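You operate a simulated robot arm through the tools that you are given. There is no shell and no other tool. Be economical: measure what you need, move in short steps, check, and stop when the job is done.

You run a simulated two-armed robot. Do the job below in one go: nothing can be reset, and whatever is moved stays where it is left.

## Task
Take the steel weight on the window side of the loading table and put it away on the top of the stock bench. Put the green job card on the window side of the loading table. Take the green tin on the open stretch of the belt and put it away on the top of the stock bench. Fetch the file from the window side of the loading table and set it on the top of the stock bench. Put the guide block marked "G3" from the top of the steel bench on the blanking plate. Take the wire basket from the top of the steel bench and leave it on the top of the steel table. Do these in any order. Set down upright: green job card, wire basket.

Only the result counts: the job must be done as asked and must still hold three seconds after the hand-in. Knocking over, shifting, dropping, spilling or breaking anything else fails it.

## Robot
Two 6-joint arms with two-finger grippers on one trunk, on a base that drives. Base frame: it is fixed to the floor where the robot stands at the start and does not move with it; the origin is under the middle of the robot, x ahead of it, y to its left, z up; the surface under the hand at the start is at about z = 93. Readings come in cm, degrees, newtons and seconds.
The left shoulder is at the start at [3, 17.8, 123.8], the right one opposite. With the tool pointing down near the work surface each hand reaches from about 56 to 76 cm from the robot's upright axis, wherever it stands, measured 20 degrees to its own side. Places, roughly: blanking plate (5x10x2 cm) [-100, -50, 90]; file (21x3x3 cm) [60, 70, 90]; green job card [75, -25, 125]; green tin [75, 50, 100]; guide block [-100, -25, 100]; steel weight [50, 25, 100]; top of the steel table [-110, -270, 90]; top of the stock bench [-110, -390, 90]; window side of the loading table (125x25 cm) [56, 52, 92]; wire basket [-75, -100, 100]. Payload 2.54 kg a hand.
The tool frame of a hand sits at the grasp point between the pads (the TCP): z along the fingers, y along the line on which they close. The tips reach 3 cm beyond it. The gripper opens to 11.6 cm. The gripper's body begins 9.5 cm behind the TCP.
Orientation is that of the tool frame in the base frame, as a unit quaternion [x, y, z, w]. With the fingers straight down and closing along the base's y, the tool's x points along the base's -x, its y along +y and its z along -z.

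## Interface
- The arms move only by the tool send_rows. It takes "left_rows", "right_rows" or both (then of equal length, played together; a hand with none holds still); each is one flat list of numbers, 7 for each row, row after row: the shift along the tool's x, y, z in units of 40 mm (1.0 is 40 mm), then the turn, a rotation vector about the tool's x, y, z in units of 4 degrees (1.0 is 4 degrees), then the closure, from 0 (fully open) to 1 (shut). In form: [dx, dy, dz, ax, ay, az, claw, dx, dy, dz, ax, ay, az, claw, ...]. A call has 1 to 8 rows; each row shifts and turns the commanded pose from where the row before left it, along the tool's axes as they then stand. A call with a number of a shift or a turn outside -1 to 1 is refused whole. Rows are played at 5 a second. More than 5 cm and 8.6 degrees between two rows, or a gripper value outside its range, and nothing of the call is played. A pose out of reach is approached as far as the arm can. The call stops where the force on the tool passes 40 N (or 10 N more than at its start, if that is more) or the arm is blocked; 0.2 s more then pass. Each finger travels about 15.3 cm/s and halts on what it meets, pressing with about 26 N; the grip force reading is that of the motor and also rises with nothing between the fingers. The clock runs only during rows and for 0.2 s after the last one: add rows that do not move to give the fingers time. It gives the time, the measured TCP pose, the force on the tool (base axes), the opening and the grip force at its end, in the units of the frame above (readings bear some noise), with the torque about the TCP (base axes, N m) and any sound that the robot's microphone picked up.
- Cameras (640 x 400 px; columns grow to the right, rows downward): "scene" is now at [1.57, -3.55, 193.63]; the picture's right is [-0.61, -0.79, 0.00], its down [-0.74, 0.57, -0.36] and it looks along [0.29, -0.22, -0.93] (base axes); focal length 214 px, centre (320, 200). "left" rides on the left gripper at [6.9, 1.5, -12.2] in its tool frame; the picture's right is [-0.21, 0.98, 0.00], its down [-0.83, -0.18, -0.53] and it looks along [-0.52, -0.11, 0.85] (tool axes); focal length 251 px, centre (320, 200). "right" rides on the right gripper at [6.9, -1.5, -12.2] in its tool frame; the picture's right is [0.21, 0.98, 0.00], its down [-0.83, 0.18, -0.53] and it looks along [-0.52, 0.11, 0.85] (tool axes); focal length 251 px, centre (320, 200). There is no depth. A picture from a camera that has moved, and an enlarged one, comes with that camera's place and axes in the base frame and with its lens.
- camera(camera): a new picture of that camera. The clock stands still meanwhile.
- slide_trunk(by): slides the trunk up (or, below 0, down) by that many cm; the arms and the scene camera ride with it, the base frame stays. It gives what a move gives, with no picture.
- roll_base(legs): drives the robot by 1 to 6 legs, each [ahead, left, turn to the left] in cm, cm and degrees, along the robot's own axes; the way and the turn of a leg run together, so that a leg with both is an arc; at most 150 cm and 180 degrees a leg. The arms and the cameras ride along, it lands a little off, and it stops where it bumps. It gives what a move gives.
- turn_head(pan, tilt): turns the head with the scene camera to pan (to the left, within 143 degrees either way) and tilt (down, from -29 to 69), counted from straight ahead of the robot. It gives what a move gives.
- zoom(camera, box): a new picture of the part [left, top, right, bottom] of that camera's present view, enlarged. The clock stands still meanwhile.
- job_done(): hands the job in; it is judged then, once.

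Go step by step. Nothing tells you exact positions but the pictures and the camera data: compare them with the known pose of the tool, close in by small moves and look again before you grip or let go. The budget is 186 turns and 158 pictures, counting those below and the enlarged ones. Unless the task says otherwise, let go and move clear before handing in, and close with one line.

The tools are called as name(argument=value, ...) on one line, values as JSON. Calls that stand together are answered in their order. send_rows: Moves the arms, as the interface text tells. Its arguments: {"type":"object","properties":{"left_rows":{"type":"array","items":{"type":"number"}},"right_rows":{"type":"array","items":{"type":"number"}}},"required":[]} The other tools are called the same way: slide_trunk (by) slides the trunk up or down; roll_base (legs) drives the base; turn_head (pan, tilt) turns the head that bears the scene camera; camera (camera) takes a picture; zoom (camera, box) takes an enlarged picture of a part of a camera's view; job_done () hands the job in.

At the start:

```text
time_s: 0.0
left_tool_pos: [31.65, 46.89, 135.9]
left_tcp_rot: [-0.001, 1.0, 0.0, 0.0]
left_force: [-0.1, -0.5, -0.3]
left_wrist_torque: [-0.01, 0.0, 0.03]
left_gripper_width: 11.6
left_finger_force: 0.0
right_tool_pos: [59.25, 4.7, 140.72]
right_tcp_rot: [0.0, 1.0, 0.0, 0.0]
right_force: [-0.5, 0.0, 0.1]
right_wrist_torque: [0.02, -0.04, 0.01]
right_gripper_width: 11.63
right_finger_force: 0.0
trunk travel left (down, up): [-45.0, 9.0]
robot x, y, heading: [0.2, -0.01, -0.1]
head pan, tilt: [-37.6, 68.8]
```

scene: 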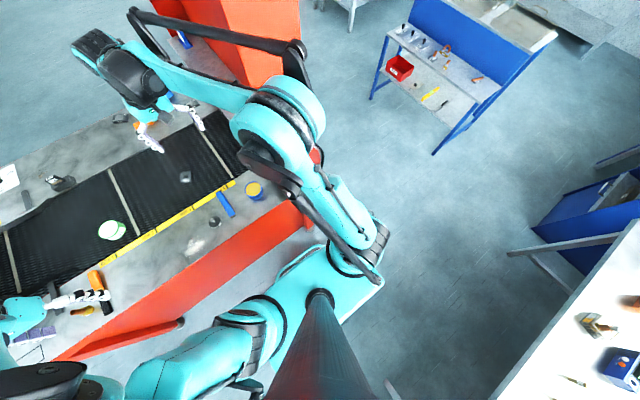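
right: 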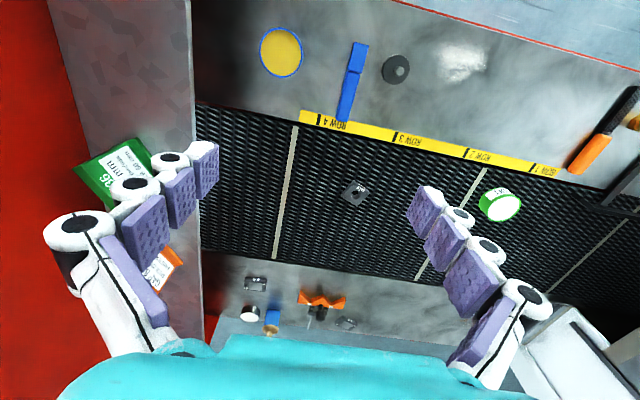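
left: 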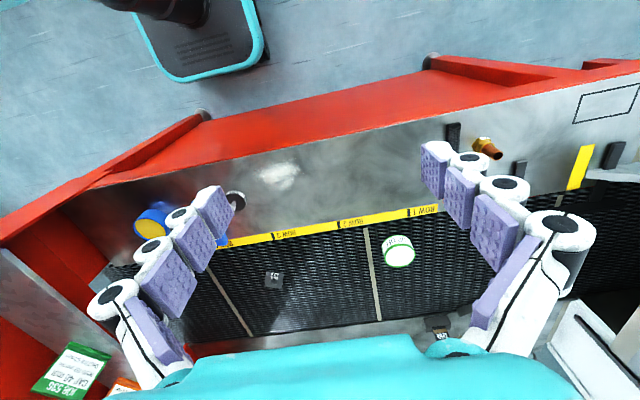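

I see the loading table ahead with a belt in its middle, the near strip being the window side, and benches to the right and behind. I'll look over the table first.

turn_head(pan=30, tilt=50)

camera(camera="scene")

zoom(camera="right", box=[190, 0, 640, 280])

zoom(camera="left", box=[400, 80, 640, 230])

```text
time_s: 1.4
left_tool_pos: [31.76, 46.97, 135.84]
left_tcp_rot: [0.0, 1.0, 0.0, 0.0]
left_force: [0.3, 0.5, 0.5]
left_wrist_torque: [0.02, -0.03, 0.01]
left_gripper_width: 11.63
left_finger_force: 0.1
right_tool_pos: [59.4, 4.71, 140.78]
right_tcp_rot: [0.0, 1.0, 0.001, 0.001]
right_force: [0.6, 0.1, 0.6]
right_wrist_torque: [-0.03, 0.03, 0.01]
right_gripper_width: 11.6
right_finger_force: 0.1
trunk travel left (down, up): [-45.0, 9.0]
robot x, y, heading: [0.06, -0.22, 0.0]
head pan, tilt: [30.0, 50.0]
```

```text
154 pictures are left
camera scene: at [3.81, 3.71, 195.82], right [0.5, -0.87, 0.0], down [-0.66, -0.38, -0.64], along [0.56, 0.32, -0.77], focal length 214 px, centre (320, 200)
```

scene: 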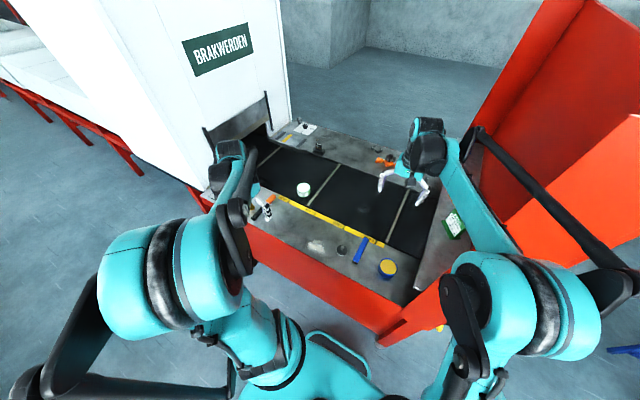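

```text
1.42 times, centred on (415, 140) of right
camera zoom: at [52.4, 3.14, 152.98], right [-0.21, 0.98, 0.0], down [0.83, 0.18, 0.53], along [0.52, 0.11, -0.85], focal length 358 px, centre (185, 285)
```

zoom: 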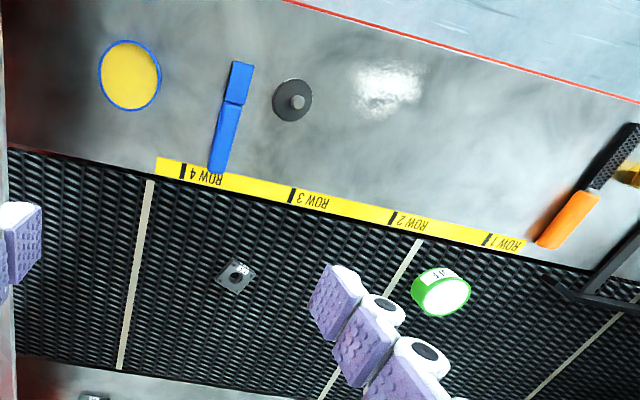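

```text
2.67 times, centred on (520, 155) of left
camera zoom: at [24.69, 48.35, 148.07], right [0.21, 0.98, 0.0], down [0.83, -0.18, 0.53], along [0.52, -0.11, -0.85], focal length 670 px, centre (-213, 320)
```

zoom: 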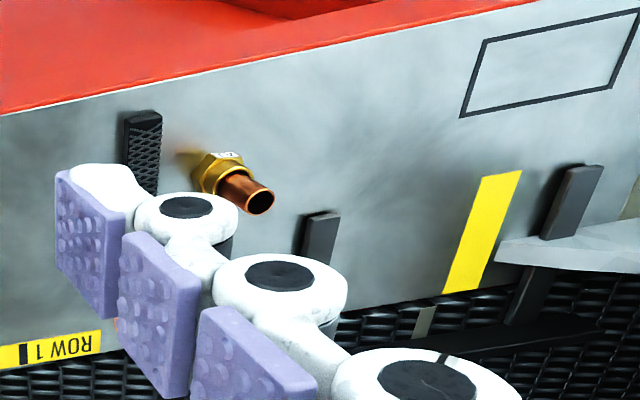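

The near strip holds the weight around (54,20), the file around (56,74), and the green tin is on the belt around (78,57). Now I look at the job card and the benches behind.

zoom(camera="scene", box=[200, 100, 500, 300])

zoom(camera="right", box=[0, 100, 320, 300])

turn_head(pan=-130, tilt=35)

camera(camera="scene")

```text
2.00 times, centred on (350, 200) of scene
camera zoom: at [3.81, 3.71, 195.82], right [0.5, -0.87, 0.0], down [-0.66, -0.38, -0.64], along [0.56, 0.32, -0.77], focal length 429 px, centre (260, 200)
```

zoom: 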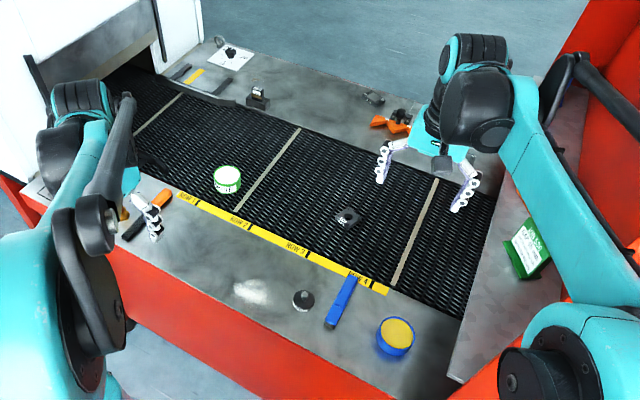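

```text
2.00 times, centred on (160, 200) of right
camera zoom: at [52.4, 3.14, 152.98], right [-0.21, 0.98, 0.0], down [0.83, 0.18, 0.53], along [0.52, 0.11, -0.85], focal length 503 px, centre (640, 200)
```

zoom: 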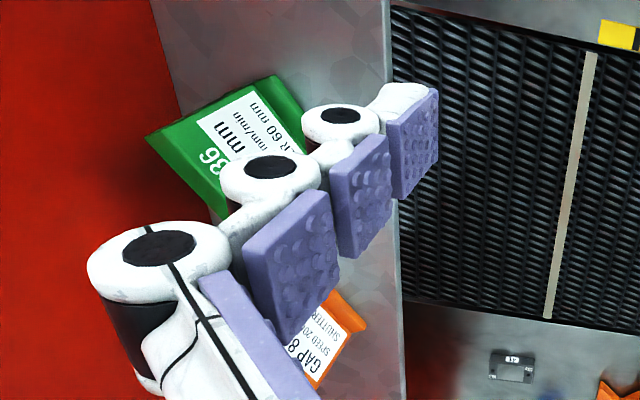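

```text
time_s: 3.9
left_tool_pos: [31.66, 46.86, 135.94]
left_tcp_rot: [0.001, 1.0, 0.0, 0.0]
left_force: [0.7, 0.0, -0.2]
left_wrist_torque: [0.01, 0.0, 0.0]
left_gripper_width: 11.6
left_finger_force: 0.0
right_tool_pos: [59.27, 4.65, 140.87]
right_tcp_rot: [0.0, 1.0, 0.001, 0.0]
right_force: [0.5, 0.0, 0.4]
right_wrist_torque: [-0.02, -0.01, 0.02]
right_gripper_width: 11.62
right_finger_force: 0.0
trunk travel left (down, up): [-45.0, 9.0]
robot x, y, heading: [-0.04, -0.12, 0.0]
head pan, tilt: [-130.0, 35.0]
```

```text
149 pictures are left
camera scene: at [-8.52, -6.88, 198.0], right [-0.77, 0.64, 0.0], down [0.37, 0.44, -0.82], along [-0.53, -0.63, -0.57], focal length 214 px, centre (320, 200)
```

scene: 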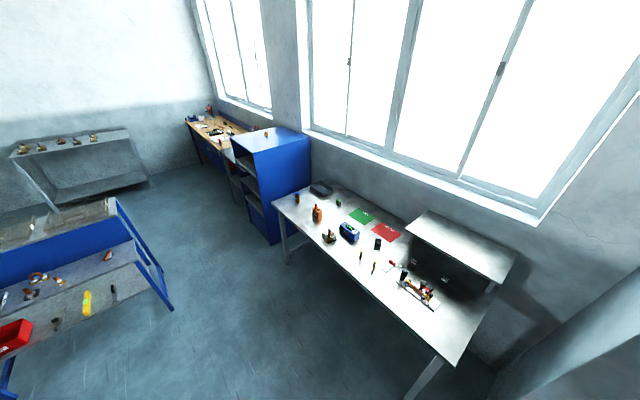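

I see the long steel bench at the right rear, a blue cabinet beyond, and further benches. I zoom in on them.

zoom(camera="scene", box=[270, 170, 500, 314])

zoom(camera="scene", box=[170, 90, 330, 190])

zoom(camera="scene", box=[0, 120, 260, 360])

```text
2.78 times, centred on (385, 242) of scene
camera zoom: at [-8.52, -6.88, 198.0], right [-0.77, 0.64, 0.0], down [0.37, 0.44, -0.82], along [-0.53, -0.63, -0.57], focal length 596 px, centre (139, 83)
```

zoom: 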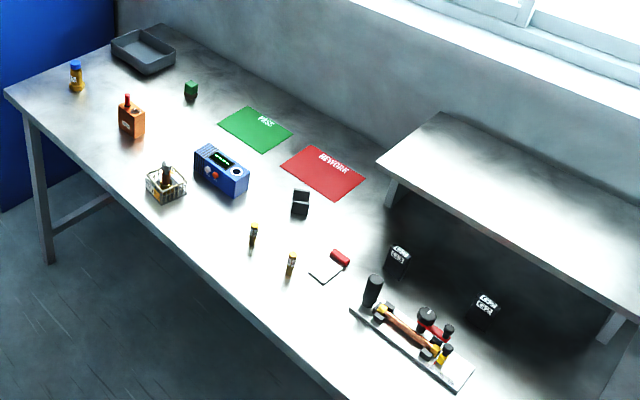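

```text
4.00 times, centred on (250, 140) of scene
camera zoom: at [-8.52, -6.88, 198.0], right [-0.77, 0.64, 0.0], down [0.37, 0.44, -0.82], along [-0.53, -0.63, -0.57], focal length 858 px, centre (600, 440)
```

zoom: 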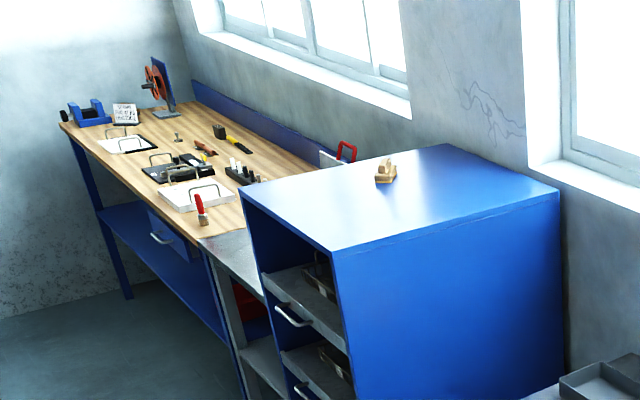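

```text
1.67 times, centred on (130, 240) of scene
camera zoom: at [-8.52, -6.88, 198.0], right [-0.77, 0.64, 0.0], down [0.37, 0.44, -0.82], along [-0.53, -0.63, -0.57], focal length 358 px, centre (637, 133)
```

zoom: 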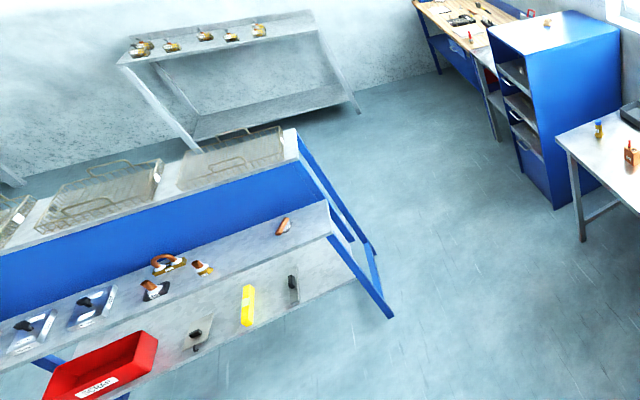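

I now know the layout roughly. I start with the green job card: I move the right hand back, up and to the right to view it.

send_rows(right_rows=[0.6, 0, -0.6, 0, 0, 0, 0, 0.6, -0.5, -0.6, 0, 0, 0, 0, 0.6, -1, -0.6, 0, 0, 0, 0, 0.6, -1, -0.5, 0, 0, 0, 0, 0.3, -1, -0.5, 0, 0, 0, 0, 0, -1, 0, 0, 0, 0, 0])

camera(camera="right")

turn_head(pan=-25, tilt=40)

camera(camera="scene")

```text
refused: row 3 steps farther than a row can; nothing moved
```

```text
145 pictures are left
camera right: at [52.4, 3.15, 152.98], right [-0.21, 0.98, 0.0], down [0.83, 0.18, 0.53], along [0.52, 0.11, -0.85], focal length 251 px, centre (320, 200)
```

right: 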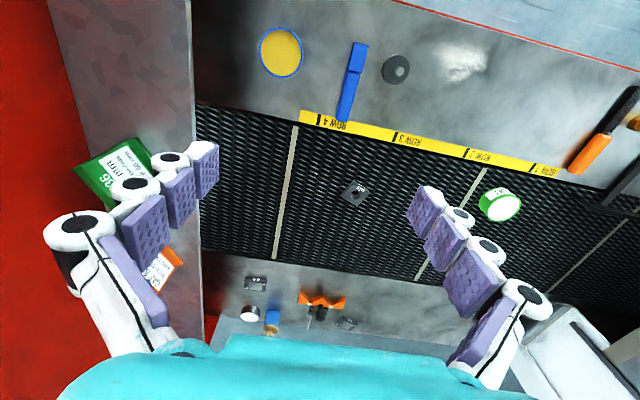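

```text
time_s: 5.7
left_tool_pos: [31.67, 46.78, 135.96]
left_tcp_rot: [0.001, 1.0, 0.0, 0.0]
left_force: [-0.1, -0.3, 1.5]
left_wrist_torque: [0.03, -0.01, 0.0]
left_gripper_width: 11.61
left_finger_force: 0.0
right_tool_pos: [59.28, 4.74, 140.82]
right_tcp_rot: [-0.001, 1.0, 0.0, 0.0]
right_force: [0.6, 0.5, 0.2]
right_wrist_torque: [0.0, 0.02, -0.01]
right_gripper_width: 11.58
right_finger_force: 0.0
trunk travel left (down, up): [-45.0, 9.0]
robot x, y, heading: [0.25, 0.1, -0.2]
head pan, tilt: [-25.0, 40.0]
```

```text
144 pictures are left
camera scene: at [4.84, -3.73, 197.24], right [-0.42, -0.91, 0.0], down [-0.58, 0.27, -0.77], along [0.69, -0.32, -0.64], focal length 214 px, centre (320, 200)
```

scene: 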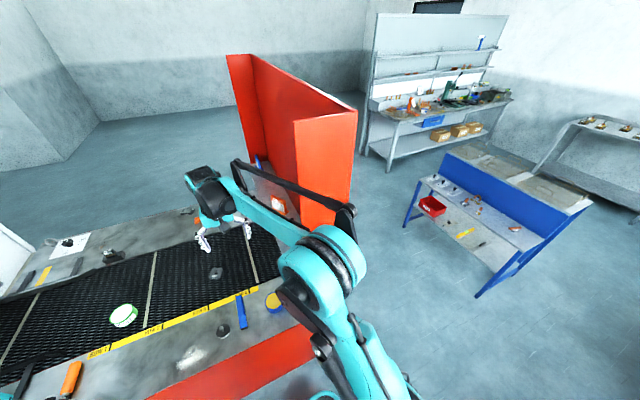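

The arm hides the card; I move the right hand away with shorter steps.

send_rows(right_rows=[0.6, -0.4, -0.6, 0, 0, 0, 0, 0.6, -0.5, -0.6, 0, 0, 0, 0, 0.5, -0.8, -0.6, 0, 0, 0, 0, 0.5, -0.8, -0.5, 0, 0, 0, 0, 0.4, -1, 0, 0, 0, 0, 0, 0, -1, 0, 0, 0, 0, 0, 0.4, -1, 0, 0, 0, 0, 0, 0.4, -0.5, 0, 0, 0, 0, 0])

camera(camera="right")

camera(camera="scene")

```text
time_s: 7.7
left_tool_pos: [30.73, 52.4, 135.45]
left_tcp_rot: [-0.044, 0.999, -0.007, 0.003]
left_force: [-0.1, 0.7, -0.3]
left_wrist_torque: [-0.02, 0.03, 0.0]
left_gripper_width: 11.62
left_finger_force: 0.1
right_tool_pos: [50.23, -11.5, 150.84]
right_tcp_rot: [-0.052, 0.999, -0.008, 0.004]
right_force: [0.1, 0.0, -0.3]
right_wrist_torque: [0.02, 0.0, 0.0]
right_gripper_width: 11.62
right_finger_force: 0.1
trunk travel left (down, up): [-45.0, 9.0]
robot x, y, heading: [4.24, 1.02, 5.1]
head pan, tilt: [-25.0, 40.0]
stopped in row 8 (right hand): the arm was blocked; the commanded pose is now the measured one
```

```text
143 pictures are left
camera right: at [43.34, -13.53, 163.0], right [-0.32, 0.95, -0.02], down [0.8, 0.28, 0.54], along [0.51, 0.15, -0.84], focal length 251 px, centre (320, 200)
```

right: 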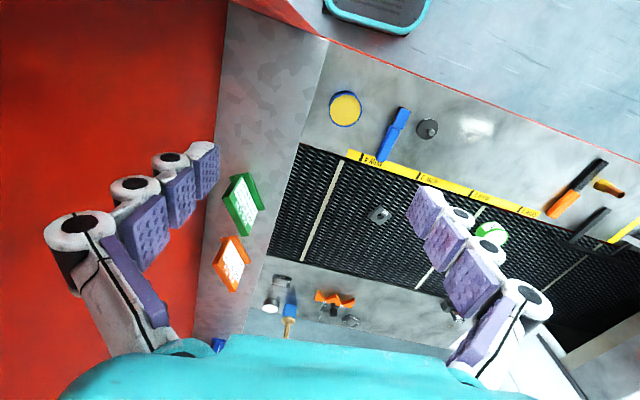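

```text
142 pictures are left
camera scene: at [7.93, 0.61, 197.38], right [-0.34, -0.94, 0.01], down [-0.6, 0.21, -0.77], along [0.72, -0.27, -0.63], focal length 214 px, centre (320, 200)
```

scene: 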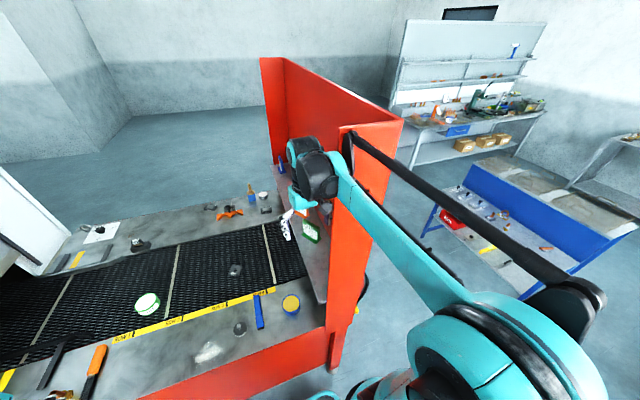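

The right forearm touched the red wall and shifted the base a bit. I'll move the hand back to the left, and then use the left hand for the card.

send_rows(right_rows=[0, 1, 0, 0, 0, 0, 0, 0, 1, 0, 0, 0, 0, 0, 0, 1, 0, 0, 0, 0, 0, 0, 1, 0, 0, 0, 0, 0, 0.7, 0.7, 0, 0, 0, 0, 0])

camera(camera="scene")

camera(camera="right")

```text
time_s: 8.9
left_tool_pos: [31.68, 50.32, 135.93]
left_tcp_rot: [-0.042, 0.999, 0.0, 0.001]
left_force: [-0.1, 0.9, 0.0]
left_wrist_torque: [-0.05, -0.1, 0.0]
left_gripper_width: 11.59
left_finger_force: 0.0
right_tool_pos: [46.36, 4.29, 150.26]
right_tcp_rot: [-0.047, 0.999, -0.001, 0.001]
right_force: [-1.0, -0.1, -0.1]
right_wrist_torque: [-0.05, -0.04, 0.01]
right_gripper_width: 11.61
right_finger_force: 0.0
trunk travel left (down, up): [-45.0, 9.0]
robot x, y, heading: [4.3, 1.16, 4.7]
head pan, tilt: [-25.0, 40.0]
```

```text
141 pictures are left
camera scene: at [9.01, -2.26, 197.26], right [-0.34, -0.94, 0.0], down [-0.6, 0.22, -0.77], along [0.72, -0.27, -0.64], focal length 214 px, centre (320, 200)
```

scene: 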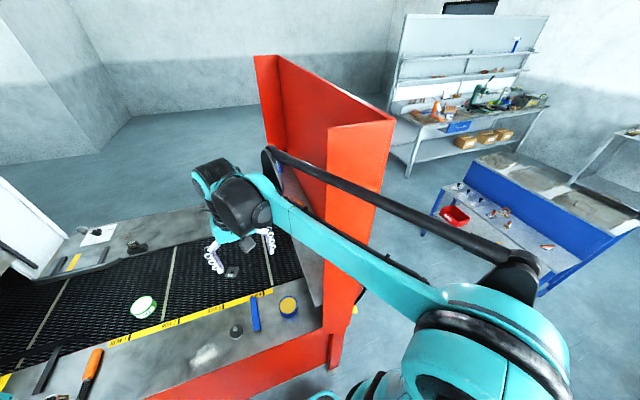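

```text
140 pictures are left
camera right: at [39.62, 2.26, 162.47], right [-0.31, 0.95, 0.0], down [0.8, 0.26, 0.54], along [0.51, 0.16, -0.84], focal length 251 px, centre (320, 200)
```

right: 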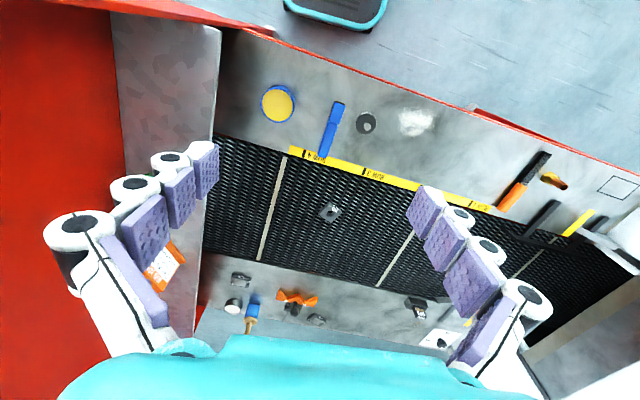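

I take the card at about (73,-20.6,122.6), on a raised sill next to the red wall. I retract the right hand, then turn the robot right so the left arm can reach it.

send_rows(right_rows=[1, -0.3, 0, 0, 0, 0, 0, 1, -0.3, 0, 0, 0, 0, 0, 1, -0.3, 0, 0, 0, 0, 0])

roll_base(legs=[[0, 0, -40]])

camera(camera="left")

camera(camera="scene")

```text
time_s: 9.7
left_tool_pos: [31.77, 50.14, 136.04]
left_tcp_rot: [-0.042, 0.999, 0.001, 0.0]
left_force: [-0.6, -0.1, 0.7]
left_wrist_torque: [0.03, -0.01, 0.0]
left_gripper_width: 11.61
left_finger_force: 0.1
right_tool_pos: [34.92, -0.63, 149.92]
right_tcp_rot: [-0.047, 0.999, 0.0, 0.001]
right_force: [-0.6, 0.2, -0.7]
right_wrist_torque: [0.01, 0.0, 0.01]
right_gripper_width: 11.61
right_finger_force: 0.0
trunk travel left (down, up): [-45.0, 9.0]
robot x, y, heading: [4.24, 0.69, 4.9]
head pan, tilt: [-25.0, 40.0]
```

```text
time_s: 12.0
left_tool_pos: [57.34, 20.36, 135.87]
left_tcp_rot: [0.305, 0.952, 0.0, 0.0]
left_force: [0.9, 0.6, 0.4]
left_wrist_torque: [0.02, 0.0, 0.01]
left_gripper_width: 11.58
left_finger_force: 0.1
right_tool_pos: [26.9, -20.22, 149.87]
right_tcp_rot: [0.302, 0.953, 0.0, 0.0]
right_force: [0.8, 0.7, -0.6]
right_wrist_torque: [-0.03, -0.01, 0.02]
right_gripper_width: 11.61
right_finger_force: 0.0
trunk travel left (down, up): [-45.0, 9.0]
robot x, y, heading: [4.32, 0.87, -35.8]
head pan, tilt: [-25.0, 40.0]
```

```text
139 pictures are left
camera left: at [52.49, 25.6, 148.08], right [0.74, 0.67, 0.0], down [0.56, -0.63, 0.53], along [0.36, -0.4, -0.85], focal length 251 px, centre (320, 200)
```

left: 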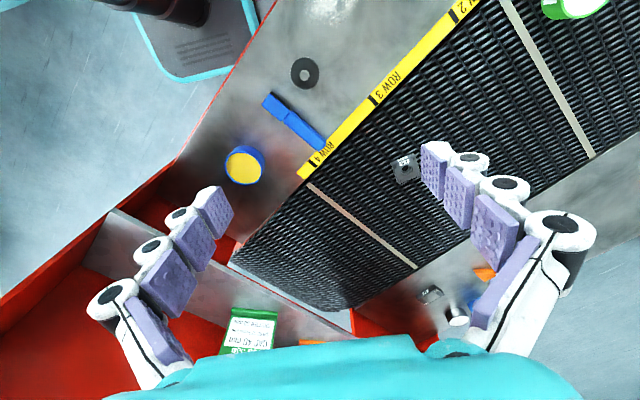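

```text
138 pictures are left
camera scene: at [6.14, -5.0, 197.24], right [-0.87, -0.49, 0.0], down [-0.31, 0.56, -0.77], along [0.37, -0.67, -0.64], focal length 214 px, centre (320, 200)
```

scene: 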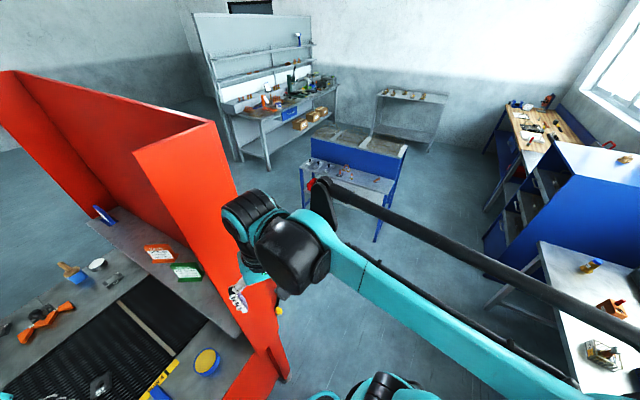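

The green card is visible beside an orange one on the sill. I zoom on it.

zoom(camera="scene", box=[120, 220, 248, 300])

zoom(camera="left", box=[180, 260, 404, 400])

```text
5.00 times, centred on (184, 260) of scene
camera zoom: at [6.14, -5.0, 197.24], right [-0.87, -0.49, 0.0], down [-0.31, 0.56, -0.77], along [0.37, -0.67, -0.64], focal length 1072 px, centre (1000, -100)
```

zoom: 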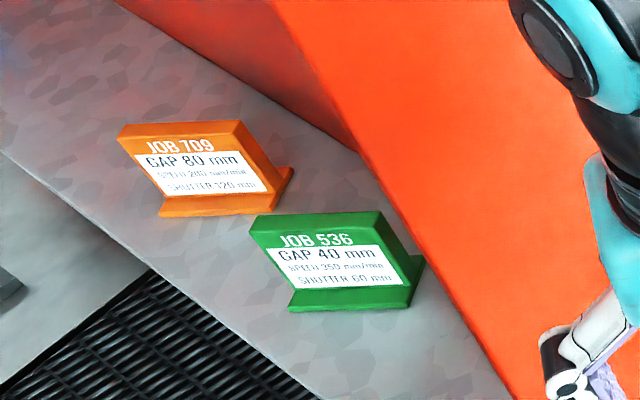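

```text
2.86 times, centred on (292, 330) of left
camera zoom: at [52.49, 25.6, 148.08], right [0.74, 0.67, 0.0], down [0.56, -0.63, 0.53], along [0.36, -0.4, -0.85], focal length 718 px, centre (400, -171)
```

zoom: 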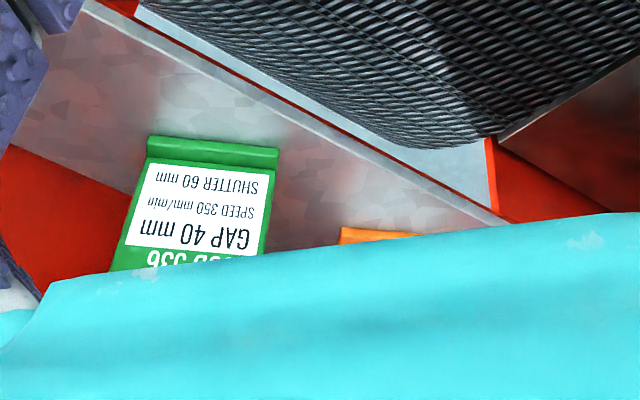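

The card is about 9 cm wide along 31° in the base, standing at z≈116 close to the slanted wall, so gripping its side ends suits best. I move the left hand above it.

send_rows(left_rows=[-0.95, -0.57, 0, 0, 0, 0, 0, -0.95, -0.57, 0, 0, 0, 0, 0, -0.95, -0.57, 0, 0, 0, 0, 0, -0.95, -0.57, 0, 0, 0, 0, 0, -0.95, -0.57, 0, 0, 0, 0, 0, -0.95, -0.57, 0, 0, 0, 0, 0, -0.95, -0.57, 0, 0, 0, 0, 0])

send_rows(left_rows=[0, 0, 0, 0, 0, 1, 0, 0, 0, 0, 0, 0, 1, 0, 0, 0, 0, 0, 0, 1, 0, 0, 0, 0, 0, 0, 1, 0, 0, 0, 0, 0, 0, 1, 0, 0, 0, 0, 0, 0, 0.8, 0])

camera(camera="left")

camera(camera="scene")

```text
time_s: 13.6
left_tool_pos: [69.99, -8.44, 135.61]
left_tcp_rot: [0.306, 0.952, 0.001, -0.001]
left_force: [1.1, -0.9, -0.7]
left_wrist_torque: [0.05, -0.01, 0.01]
left_gripper_width: 11.59
left_finger_force: 0.0
right_tool_pos: [27.04, -20.38, 149.99]
right_tcp_rot: [0.302, 0.953, 0.0, -0.001]
right_force: [-0.3, -0.3, -0.9]
right_wrist_torque: [0.08, 0.02, 0.03]
right_gripper_width: 11.61
right_finger_force: 0.1
trunk travel left (down, up): [-45.0, 9.0]
robot x, y, heading: [4.4, 0.98, -35.8]
head pan, tilt: [-25.0, 40.0]
```

```text
time_s: 15.0
left_tool_pos: [69.6, -8.11, 135.93]
left_tcp_rot: [0.492, 0.87, 0.0, 0.0]
left_force: [0.0, 0.0, -0.6]
left_wrist_torque: [0.01, 0.0, 0.0]
left_gripper_width: 11.61
left_finger_force: 0.1
right_tool_pos: [26.91, -20.2, 150.08]
right_tcp_rot: [0.302, 0.953, 0.0, 0.0]
right_force: [0.0, 0.3, -0.4]
right_wrist_torque: [0.03, -0.02, -0.01]
right_gripper_width: 11.59
right_finger_force: 0.2
trunk travel left (down, up): [-45.0, 9.0]
robot x, y, heading: [4.33, 0.81, -35.9]
head pan, tilt: [-25.0, 40.0]
```

```text
135 pictures are left
camera left: at [67.27, -1.44, 148.07], right [0.95, 0.32, 0.0], down [0.27, -0.8, 0.53], along [0.17, -0.51, -0.85], focal length 251 px, centre (320, 200)
```

left: 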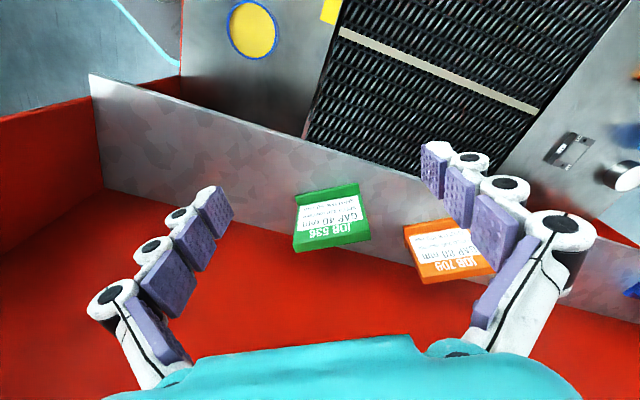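

```text
134 pictures are left
camera scene: at [6.13, -4.98, 197.25], right [-0.87, -0.49, 0.0], down [-0.31, 0.56, -0.77], along [0.37, -0.67, -0.64], focal length 214 px, centre (320, 200)
```

scene: 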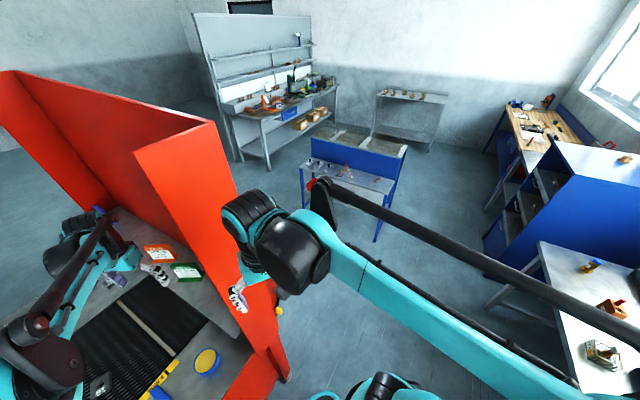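

The card is clearly visible below the left hand. I zoom for exact geometry.

zoom(camera="left", box=[232, 150, 456, 290])

```text
2.86 times, centred on (344, 220) of left
camera zoom: at [67.27, -1.44, 148.07], right [0.95, 0.32, 0.0], down [0.27, -0.8, 0.53], along [0.17, -0.51, -0.85], focal length 718 px, centre (251, 143)
```

zoom: 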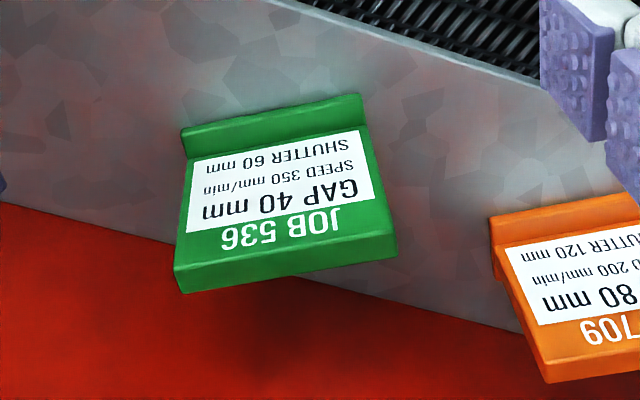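

The card foot runs from (70,-21) to (78,-16.2), its top is at z≈124.5, with ~6 cm to the wall behind. I move over its middle (75,-20.3).

send_rows(left_rows=[-1.1, -0.137, 0, 0, 0, 0, 0, -1.1, -0.137, 0, 0, 0, 0, 0, -1.1, -0.137, 0, 0, 0, 0, 0, 0, 0, 1, 0, 0, 0, 0])

camera(camera="left")

camera(camera="scene")

```text
refused: -1.1 is not a number from -1 to 1
```

```text
132 pictures are left
camera left: at [67.27, -1.44, 148.07], right [0.95, 0.32, 0.0], down [0.27, -0.8, 0.53], along [0.17, -0.51, -0.85], focal length 251 px, centre (320, 200)
```

left: 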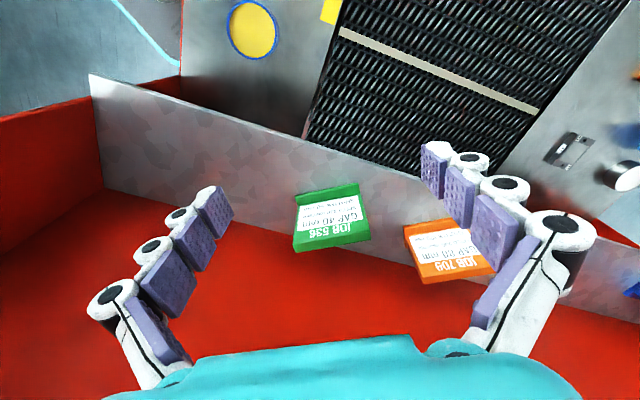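

```text
131 pictures are left
camera scene: at [6.13, -4.98, 197.25], right [-0.87, -0.49, 0.0], down [-0.31, 0.56, -0.77], along [0.37, -0.67, -0.64], focal length 214 px, centre (320, 200)
```

scene: 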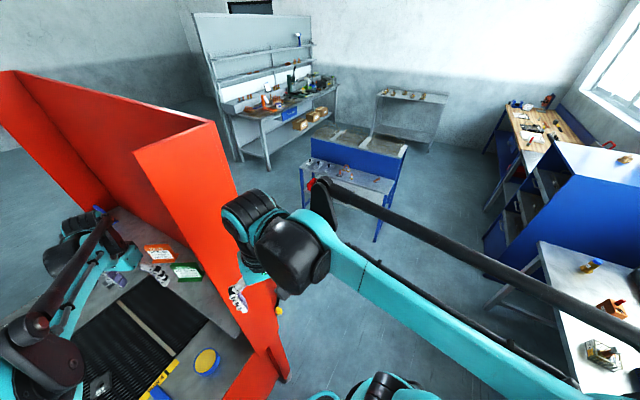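

Nothing moved because the step was above 1; I resend with smaller rows, and look afterwards.

send_rows(left_rows=[-0.83, -0.103, 0, 0, 0, 0, 0, -0.83, -0.103, 0, 0, 0, 0, 0, -0.83, -0.103, 0, 0, 0, 0, 0, -0.83, -0.103, 0, 0, 0, 0, 0, 0, 0, 0.9, 0, 0, 0, 0])

camera(camera="left")

```text
time_s: 16.2
left_tool_pos: [75.18, -20.46, 132.3]
left_tcp_rot: [0.491, 0.871, 0.0, 0.0]
left_force: [0.0, -0.1, 0.5]
left_wrist_torque: [-0.01, 0.0, -0.01]
left_gripper_width: 11.61
left_finger_force: 0.1
right_tool_pos: [26.79, -20.18, 149.89]
right_tcp_rot: [0.303, 0.953, 0.0, -0.001]
right_force: [0.4, -0.2, -0.3]
right_wrist_torque: [-0.04, -0.02, 0.0]
right_gripper_width: 11.56
right_finger_force: 0.0
trunk travel left (down, up): [-45.0, 9.0]
robot x, y, heading: [4.76, 0.73, -35.7]
head pan, tilt: [-25.0, 40.0]
```

```text
130 pictures are left
camera left: at [72.76, -13.73, 144.44], right [0.95, 0.32, 0.0], down [0.27, -0.8, 0.53], along [0.17, -0.51, -0.85], focal length 251 px, centre (320, 200)
```

left: 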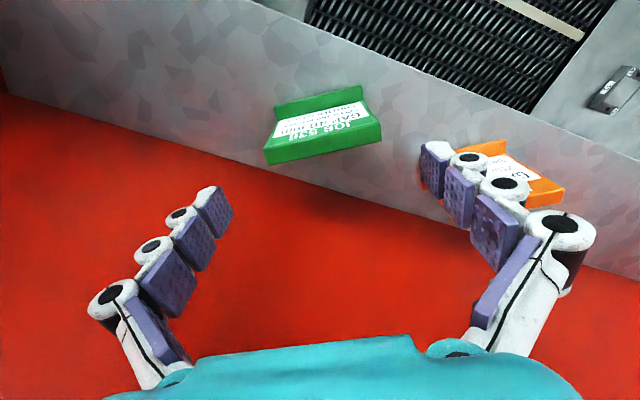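

The card is centred between the fingers. I lower 11.8 cm.

send_rows(left_rows=[0, 0, 0.98, 0, 0, 0, 0, 0, 0, 0.98, 0, 0, 0, 0, 0, 0, 0.9, 0, 0, 0, 0])

camera(camera="left")

```text
time_s: 17.0
left_tool_pos: [75.21, -20.51, 120.69]
left_tcp_rot: [0.492, 0.871, 0.0, -0.001]
left_force: [0.7, 0.0, -0.2]
left_wrist_torque: [0.02, -0.01, 0.02]
left_gripper_width: 11.58
left_finger_force: 0.1
right_tool_pos: [27.08, -20.34, 149.95]
right_tcp_rot: [0.302, 0.953, -0.001, 0.001]
right_force: [0.2, -0.1, -0.2]
right_wrist_torque: [0.01, 0.01, 0.02]
right_gripper_width: 11.61
right_finger_force: 0.1
trunk travel left (down, up): [-45.0, 9.0]
robot x, y, heading: [4.11, 0.76, -35.8]
head pan, tilt: [-25.0, 40.0]
```

```text
129 pictures are left
camera left: at [72.83, -13.82, 132.94], right [0.95, 0.32, 0.0], down [0.27, -0.8, 0.53], along [0.17, -0.51, -0.85], focal length 251 px, centre (320, 200)
```

left: 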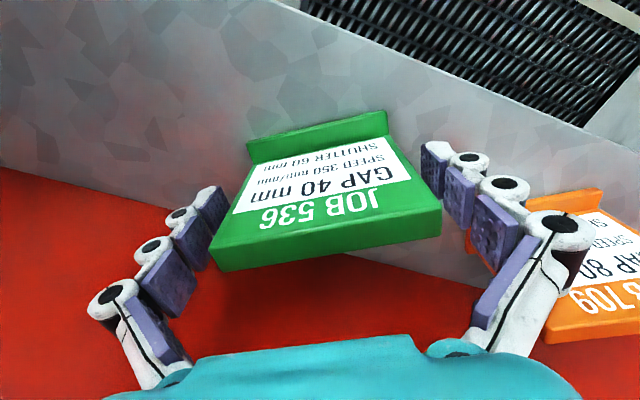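

The panel sits between the pads; I close on it.

send_rows(left_rows=[0, 0, 0, 0, 0, 0, 0.3, 0, 0, 0, 0, 0, 0, 1, 0, 0, 0, 0, 0, 0, 1, 0, 0, 0, 0, 0, 0, 1])

camera(camera="left")

```text
time_s: 18.0
left_tool_pos: [75.17, -20.35, 120.8]
left_tcp_rot: [0.492, 0.871, 0.0, 0.0]
left_force: [-0.7, 0.0, -0.6]
left_wrist_torque: [0.04, -0.05, 0.0]
left_gripper_width: 9.41
left_finger_force: 25.8
right_tool_pos: [26.83, -20.29, 149.93]
right_tcp_rot: [0.301, 0.954, 0.0, 0.0]
right_force: [-0.6, -0.2, 0.3]
right_wrist_torque: [0.02, -0.01, 0.03]
right_gripper_width: 11.6
right_finger_force: 0.1
trunk travel left (down, up): [-45.0, 9.0]
robot x, y, heading: [4.15, 0.96, -35.6]
head pan, tilt: [-25.0, 40.0]
```

```text
128 pictures are left
camera left: at [72.77, -13.78, 133.01], right [0.95, 0.32, 0.0], down [0.27, -0.8, 0.53], along [0.17, -0.51, -0.85], focal length 251 px, centre (320, 200)
```

left: 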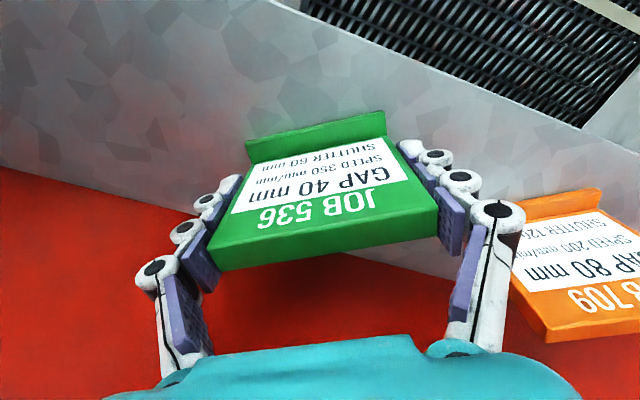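

The card is held (9.4 cm). I lift it 16 cm and turn the robot left to bring it over the window-side strip.

send_rows(left_rows=[0, 0, -1, 0, 0, 0, 1, 0, 0, -1, 0, 0, 0, 1, 0, 0, -1, 0, 0, 0, 1, 0, 0, -1, 0, 0, 0, 1])

roll_base(legs=[[0, 0, 50]])

turn_head(pan=15, tilt=55)

camera(camera="scene")

camera(camera="left")

```text
time_s: 19.0
left_tool_pos: [74.97, -20.46, 136.92]
left_tcp_rot: [0.492, 0.871, 0.0, 0.0]
left_force: [-0.4, 0.0, -1.4]
left_wrist_torque: [0.02, -0.03, -0.01]
left_gripper_width: 9.4
left_finger_force: 25.8
right_tool_pos: [26.73, -20.1, 149.92]
right_tcp_rot: [0.302, 0.953, 0.0, 0.001]
right_force: [0.2, -0.1, -0.7]
right_wrist_torque: [-0.04, -0.04, -0.01]
right_gripper_width: 11.58
right_finger_force: 0.0
trunk travel left (down, up): [-45.0, 9.0]
robot x, y, heading: [4.22, 0.86, -35.5]
head pan, tilt: [-25.0, 40.0]
```

```text
time_s: 21.6
left_tool_pos: [66.37, 41.18, 136.89]
left_tcp_rot: [0.08, 0.997, 0.0, 0.0]
left_force: [-0.8, -0.3, -0.5]
left_wrist_torque: [-0.02, -0.01, -0.02]
left_gripper_width: 9.38
left_finger_force: 25.9
right_tool_pos: [34.95, 4.41, 149.93]
right_tcp_rot: [-0.127, 0.992, 0.0, 0.0]
right_force: [-0.6, -0.2, 0.1]
right_wrist_torque: [0.02, 0.03, -0.02]
right_gripper_width: 11.59
right_finger_force: 0.0
trunk travel left (down, up): [-45.0, 9.0]
robot x, y, heading: [4.39, 0.95, 13.9]
head pan, tilt: [-25.0, 40.0]
```

```text
time_s: 22.7
left_tool_pos: [66.26, 41.12, 136.71]
left_tcp_rot: [0.08, 0.997, 0.0, 0.0]
left_force: [-0.7, 0.7, -1.0]
left_wrist_torque: [0.0, -0.02, 0.0]
left_gripper_width: 9.4
left_finger_force: 26.4
right_tool_pos: [35.02, 4.49, 149.89]
right_tcp_rot: [-0.127, 0.992, 0.0, -0.001]
right_force: [0.8, -0.3, 0.1]
right_wrist_torque: [-0.02, -0.01, 0.02]
right_gripper_width: 11.61
right_finger_force: 0.0
trunk travel left (down, up): [-45.0, 9.0]
robot x, y, heading: [4.19, 0.84, 14.1]
head pan, tilt: [15.0, 55.0]
```

```text
127 pictures are left
camera scene: at [7.85, 3.45, 195.18], right [0.48, -0.87, 0.0], down [-0.72, -0.4, -0.57], along [0.5, 0.28, -0.82], focal length 214 px, centre (320, 200)
```

scene: 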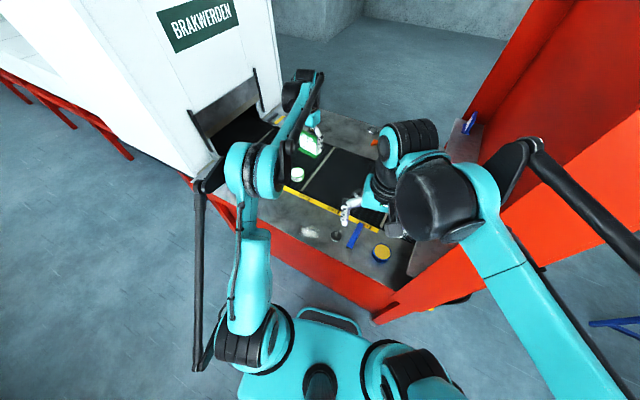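

```text
126 pictures are left
camera left: at [59.59, 43.68, 149.01], right [0.37, 0.93, 0.0], down [0.79, -0.31, 0.53], along [0.5, -0.2, -0.85], focal length 251 px, centre (320, 200)
```

left: 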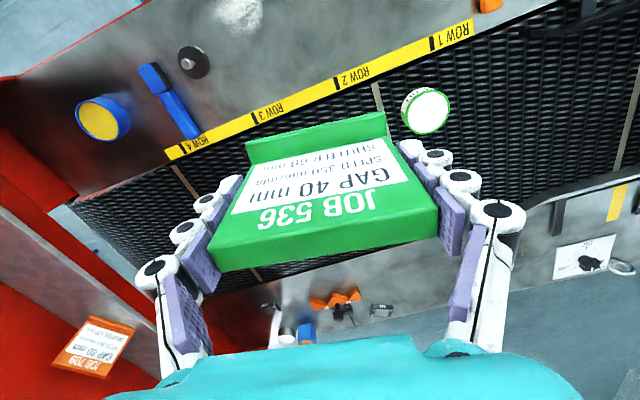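

The strip spans x≈44–68; free space is around (57,44). I pull the card back there and lower it most of the way.

send_rows(left_rows=[0.8, 0.125, 0, 0, 0, 0, 1, 0.8, 0.125, 0, 0, 0, 0, 1, 0.8, 0.125, 0, 0, 0, 0, 1, 0, 0, 1, 0, 0, 0, 1, 0, 0, 1, 0, 0, 0, 1, 0, 0, 1, 0, 0, 0, 1, 0, 0, 1, 0, 0, 0, 1, 0, 0, 1, 0, 0, 0, 1])

send_rows(left_rows=[0, 0, 1, 0, 0, 0, 1, 0, 0, 1, 0, 0, 0, 1, 0, 0, 1, 0, 0, 0, 1, 0, 0, 1, 0, 0, 0, 1])

camera(camera="left")

```text
time_s: 24.5
left_tool_pos: [57.13, 44.12, 116.74]
left_tcp_rot: [0.08, 0.997, 0.001, 0.0]
left_force: [-0.3, 1.0, -0.8]
left_wrist_torque: [0.0, 0.04, -0.02]
left_gripper_width: 9.43
left_finger_force: 26.0
right_tool_pos: [34.93, 4.52, 149.91]
right_tcp_rot: [-0.126, 0.992, 0.0, 0.0]
right_force: [-0.3, -0.6, -0.1]
right_wrist_torque: [-0.01, 0.01, -0.02]
right_gripper_width: 11.58
right_finger_force: 0.1
trunk travel left (down, up): [-45.0, 9.0]
robot x, y, heading: [4.34, 0.5, 14.0]
head pan, tilt: [15.0, 55.0]
```

```text
time_s: 25.5
left_tool_pos: [57.15, 44.18, 100.7]
left_tcp_rot: [0.081, 0.997, 0.0, 0.0]
left_force: [-0.5, 0.0, -0.2]
left_wrist_torque: [-0.02, 0.02, -0.01]
left_gripper_width: 9.39
left_finger_force: 26.4
right_tool_pos: [35.08, 4.6, 149.91]
right_tcp_rot: [-0.127, 0.992, 0.0, -0.001]
right_force: [0.6, 0.0, 0.2]
right_wrist_torque: [-0.01, 0.04, 0.01]
right_gripper_width: 11.6
right_finger_force: 0.0
trunk travel left (down, up): [-45.0, 9.0]
robot x, y, heading: [4.17, 0.84, 14.0]
head pan, tilt: [15.0, 55.0]
```

```text
125 pictures are left
camera left: at [50.44, 46.78, 112.84], right [0.37, 0.93, 0.0], down [0.79, -0.31, 0.53], along [0.5, -0.2, -0.85], focal length 251 px, centre (320, 200)
```

left: 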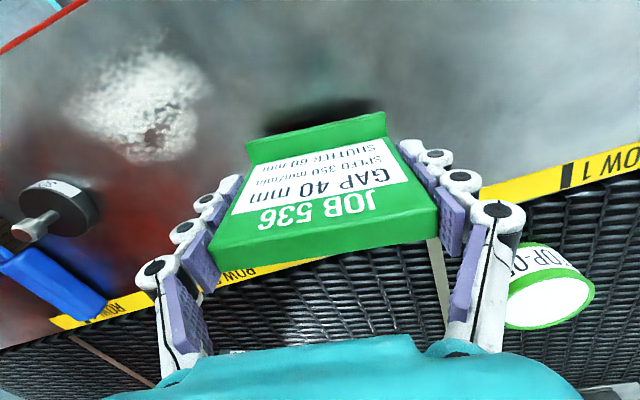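

The card hovers level a few cm above the strip. I lower in small steps.

send_rows(left_rows=[0, 0, 0.4, 0, 0, 0, 1, 0, 0, 0.4, 0, 0, 0, 1])

send_rows(left_rows=[0, 0, 0.1, 0, 0, 0, 1])

camera(camera="left")

```text
time_s: 26.1
left_tool_pos: [56.85, 44.04, 97.69]
left_tcp_rot: [0.08, 0.997, 0.001, 0.002]
left_force: [1.9, 2.0, 6.4]
left_wrist_torque: [-0.23, 0.15, 0.06]
left_gripper_width: 9.42
left_finger_force: 25.8
right_tool_pos: [34.95, 4.4, 149.91]
right_tcp_rot: [-0.127, 0.992, 0.001, 0.0]
right_force: [0.1, -1.3, 0.9]
right_wrist_torque: [-0.02, -0.02, -0.01]
right_gripper_width: 11.61
right_finger_force: 0.1
trunk travel left (down, up): [-45.0, 9.0]
robot x, y, heading: [4.18, 0.72, 14.1]
head pan, tilt: [15.0, 55.0]
```

```text
time_s: 26.5
left_tool_pos: [56.95, 44.02, 97.37]
left_tcp_rot: [0.079, 0.997, 0.0, 0.001]
left_force: [-0.1, 1.0, 15.9]
left_wrist_torque: [0.04, 0.0, 0.05]
left_gripper_width: 9.46
left_finger_force: 26.2
right_tool_pos: [34.79, 4.33, 150.05]
right_tcp_rot: [-0.127, 0.992, 0.0, 0.001]
right_force: [-0.8, 0.6, 0.7]
right_wrist_torque: [0.01, -0.03, 0.02]
right_gripper_width: 11.6
right_finger_force: 0.1
trunk travel left (down, up): [-45.0, 9.0]
robot x, y, heading: [4.52, 0.88, 13.9]
head pan, tilt: [15.0, 55.0]
```

```text
124 pictures are left
camera left: at [50.2, 46.61, 109.5], right [0.37, 0.93, 0.0], down [0.79, -0.31, 0.53], along [0.5, -0.2, -0.85], focal length 251 px, centre (320, 200)
```

left: 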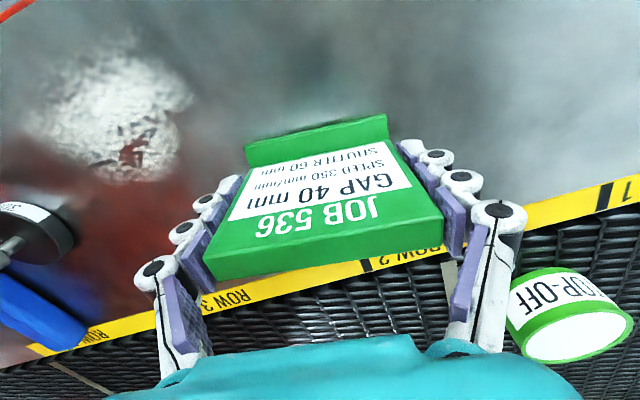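

The card rests on the strip. I open and rise.

send_rows(left_rows=[0, 0, 0, 0, 0, 0, 0.1, 0, 0, 0, 0, 0, 0, 0, 0, 0, -0.5, 0, 0, 0, 0, 0, 0, -1, 0, 0, 0, 0, 0, 0, -1, 0, 0, 0, 0, 0, 0, -1, 0, 0, 0, 0])

camera(camera="left")

```text
time_s: 27.9
left_tool_pos: [57.01, 43.93, 111.26]
left_tcp_rot: [0.08, 0.997, -0.001, 0.0]
left_force: [0.1, 0.4, 0.3]
left_wrist_torque: [-0.01, 0.0, -0.01]
left_gripper_width: 11.6
left_finger_force: 0.0
right_tool_pos: [34.83, 4.31, 149.93]
right_tcp_rot: [-0.127, 0.992, 0.0, 0.002]
right_force: [-0.1, 0.3, -0.2]
right_wrist_torque: [0.03, -0.05, 0.04]
right_gripper_width: 11.61
right_finger_force: 0.0
trunk travel left (down, up): [-45.0, 9.0]
robot x, y, heading: [4.53, 0.92, 13.9]
head pan, tilt: [15.0, 55.0]
```

```text
123 pictures are left
camera left: at [50.26, 46.6, 123.52], right [0.37, 0.93, 0.0], down [0.79, -0.31, 0.53], along [0.5, -0.2, -0.85], focal length 251 px, centre (320, 200)
```

left: 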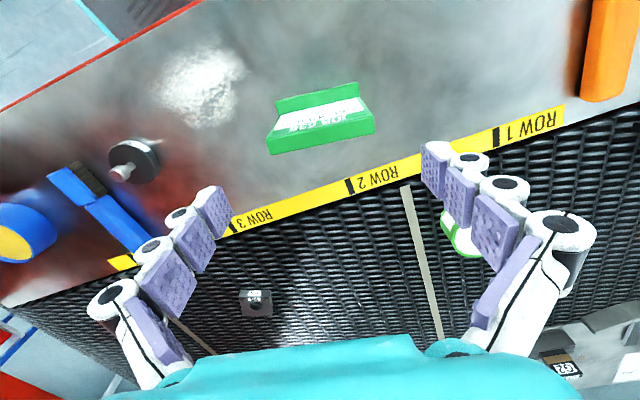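

The card stands on the strip. Next the green tin, at about (78,59), lid at z≈97.5: it needs the robot moved left. I raise the hand and drive.

send_rows(left_rows=[0, 0, -1, 0, 0, 0, 0, 0, 0, -1, 0, 0, 0, 0, 0, 0, -1, 0, 0, 0, 0, 0, 0, -1, 0, 0, 0, 0, 0, 0, -1, 0, 0, 0, 0])

roll_base(legs=[[0, 0, -14], [4, 34, 0]])

camera(camera="left")

```text
time_s: 29.1
left_tool_pos: [57.05, 44.13, 131.31]
left_tcp_rot: [0.08, 0.997, 0.0, 0.0]
left_force: [-0.1, 0.2, 1.3]
left_wrist_torque: [0.02, -0.04, 0.01]
left_gripper_width: 11.63
left_finger_force: 0.0
right_tool_pos: [34.95, 4.33, 149.94]
right_tcp_rot: [-0.127, 0.992, 0.0, 0.0]
right_force: [0.5, 0.2, -0.4]
right_wrist_torque: [0.02, -0.02, 0.03]
right_gripper_width: 11.61
right_finger_force: 0.1
trunk travel left (down, up): [-45.0, 9.0]
robot x, y, heading: [4.27, 0.79, 14.2]
head pan, tilt: [15.0, 55.0]
```

```text
time_s: 32.2
left_tool_pos: [70.1, 64.11, 131.0]
left_tcp_rot: [0.201, 0.98, 0.001, 0.0]
left_force: [-0.4, 0.0, -0.3]
left_wrist_torque: [-0.02, 0.0, -0.03]
left_gripper_width: 11.61
left_finger_force: 0.0
right_tool_pos: [38.94, 30.8, 150.0]
right_tcp_rot: [-0.005, 1.0, 0.0, 0.0]
right_force: [0.3, -0.1, 0.5]
right_wrist_torque: [0.02, 0.02, -0.02]
right_gripper_width: 11.59
right_finger_force: 0.1
trunk travel left (down, up): [-45.0, 9.0]
robot x, y, heading: [8.49, 35.13, 0.2]
head pan, tilt: [15.0, 55.0]
```

```text
122 pictures are left
camera left: at [64.19, 68.2, 143.36], right [0.58, 0.81, 0.0], down [0.69, -0.49, 0.53], along [0.43, -0.31, -0.85], focal length 251 px, centre (320, 200)
```

left: 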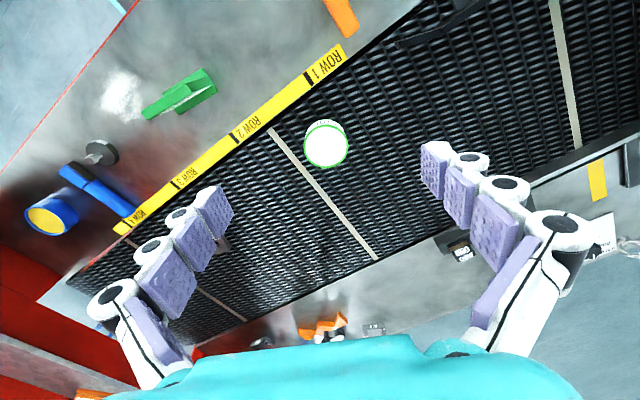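

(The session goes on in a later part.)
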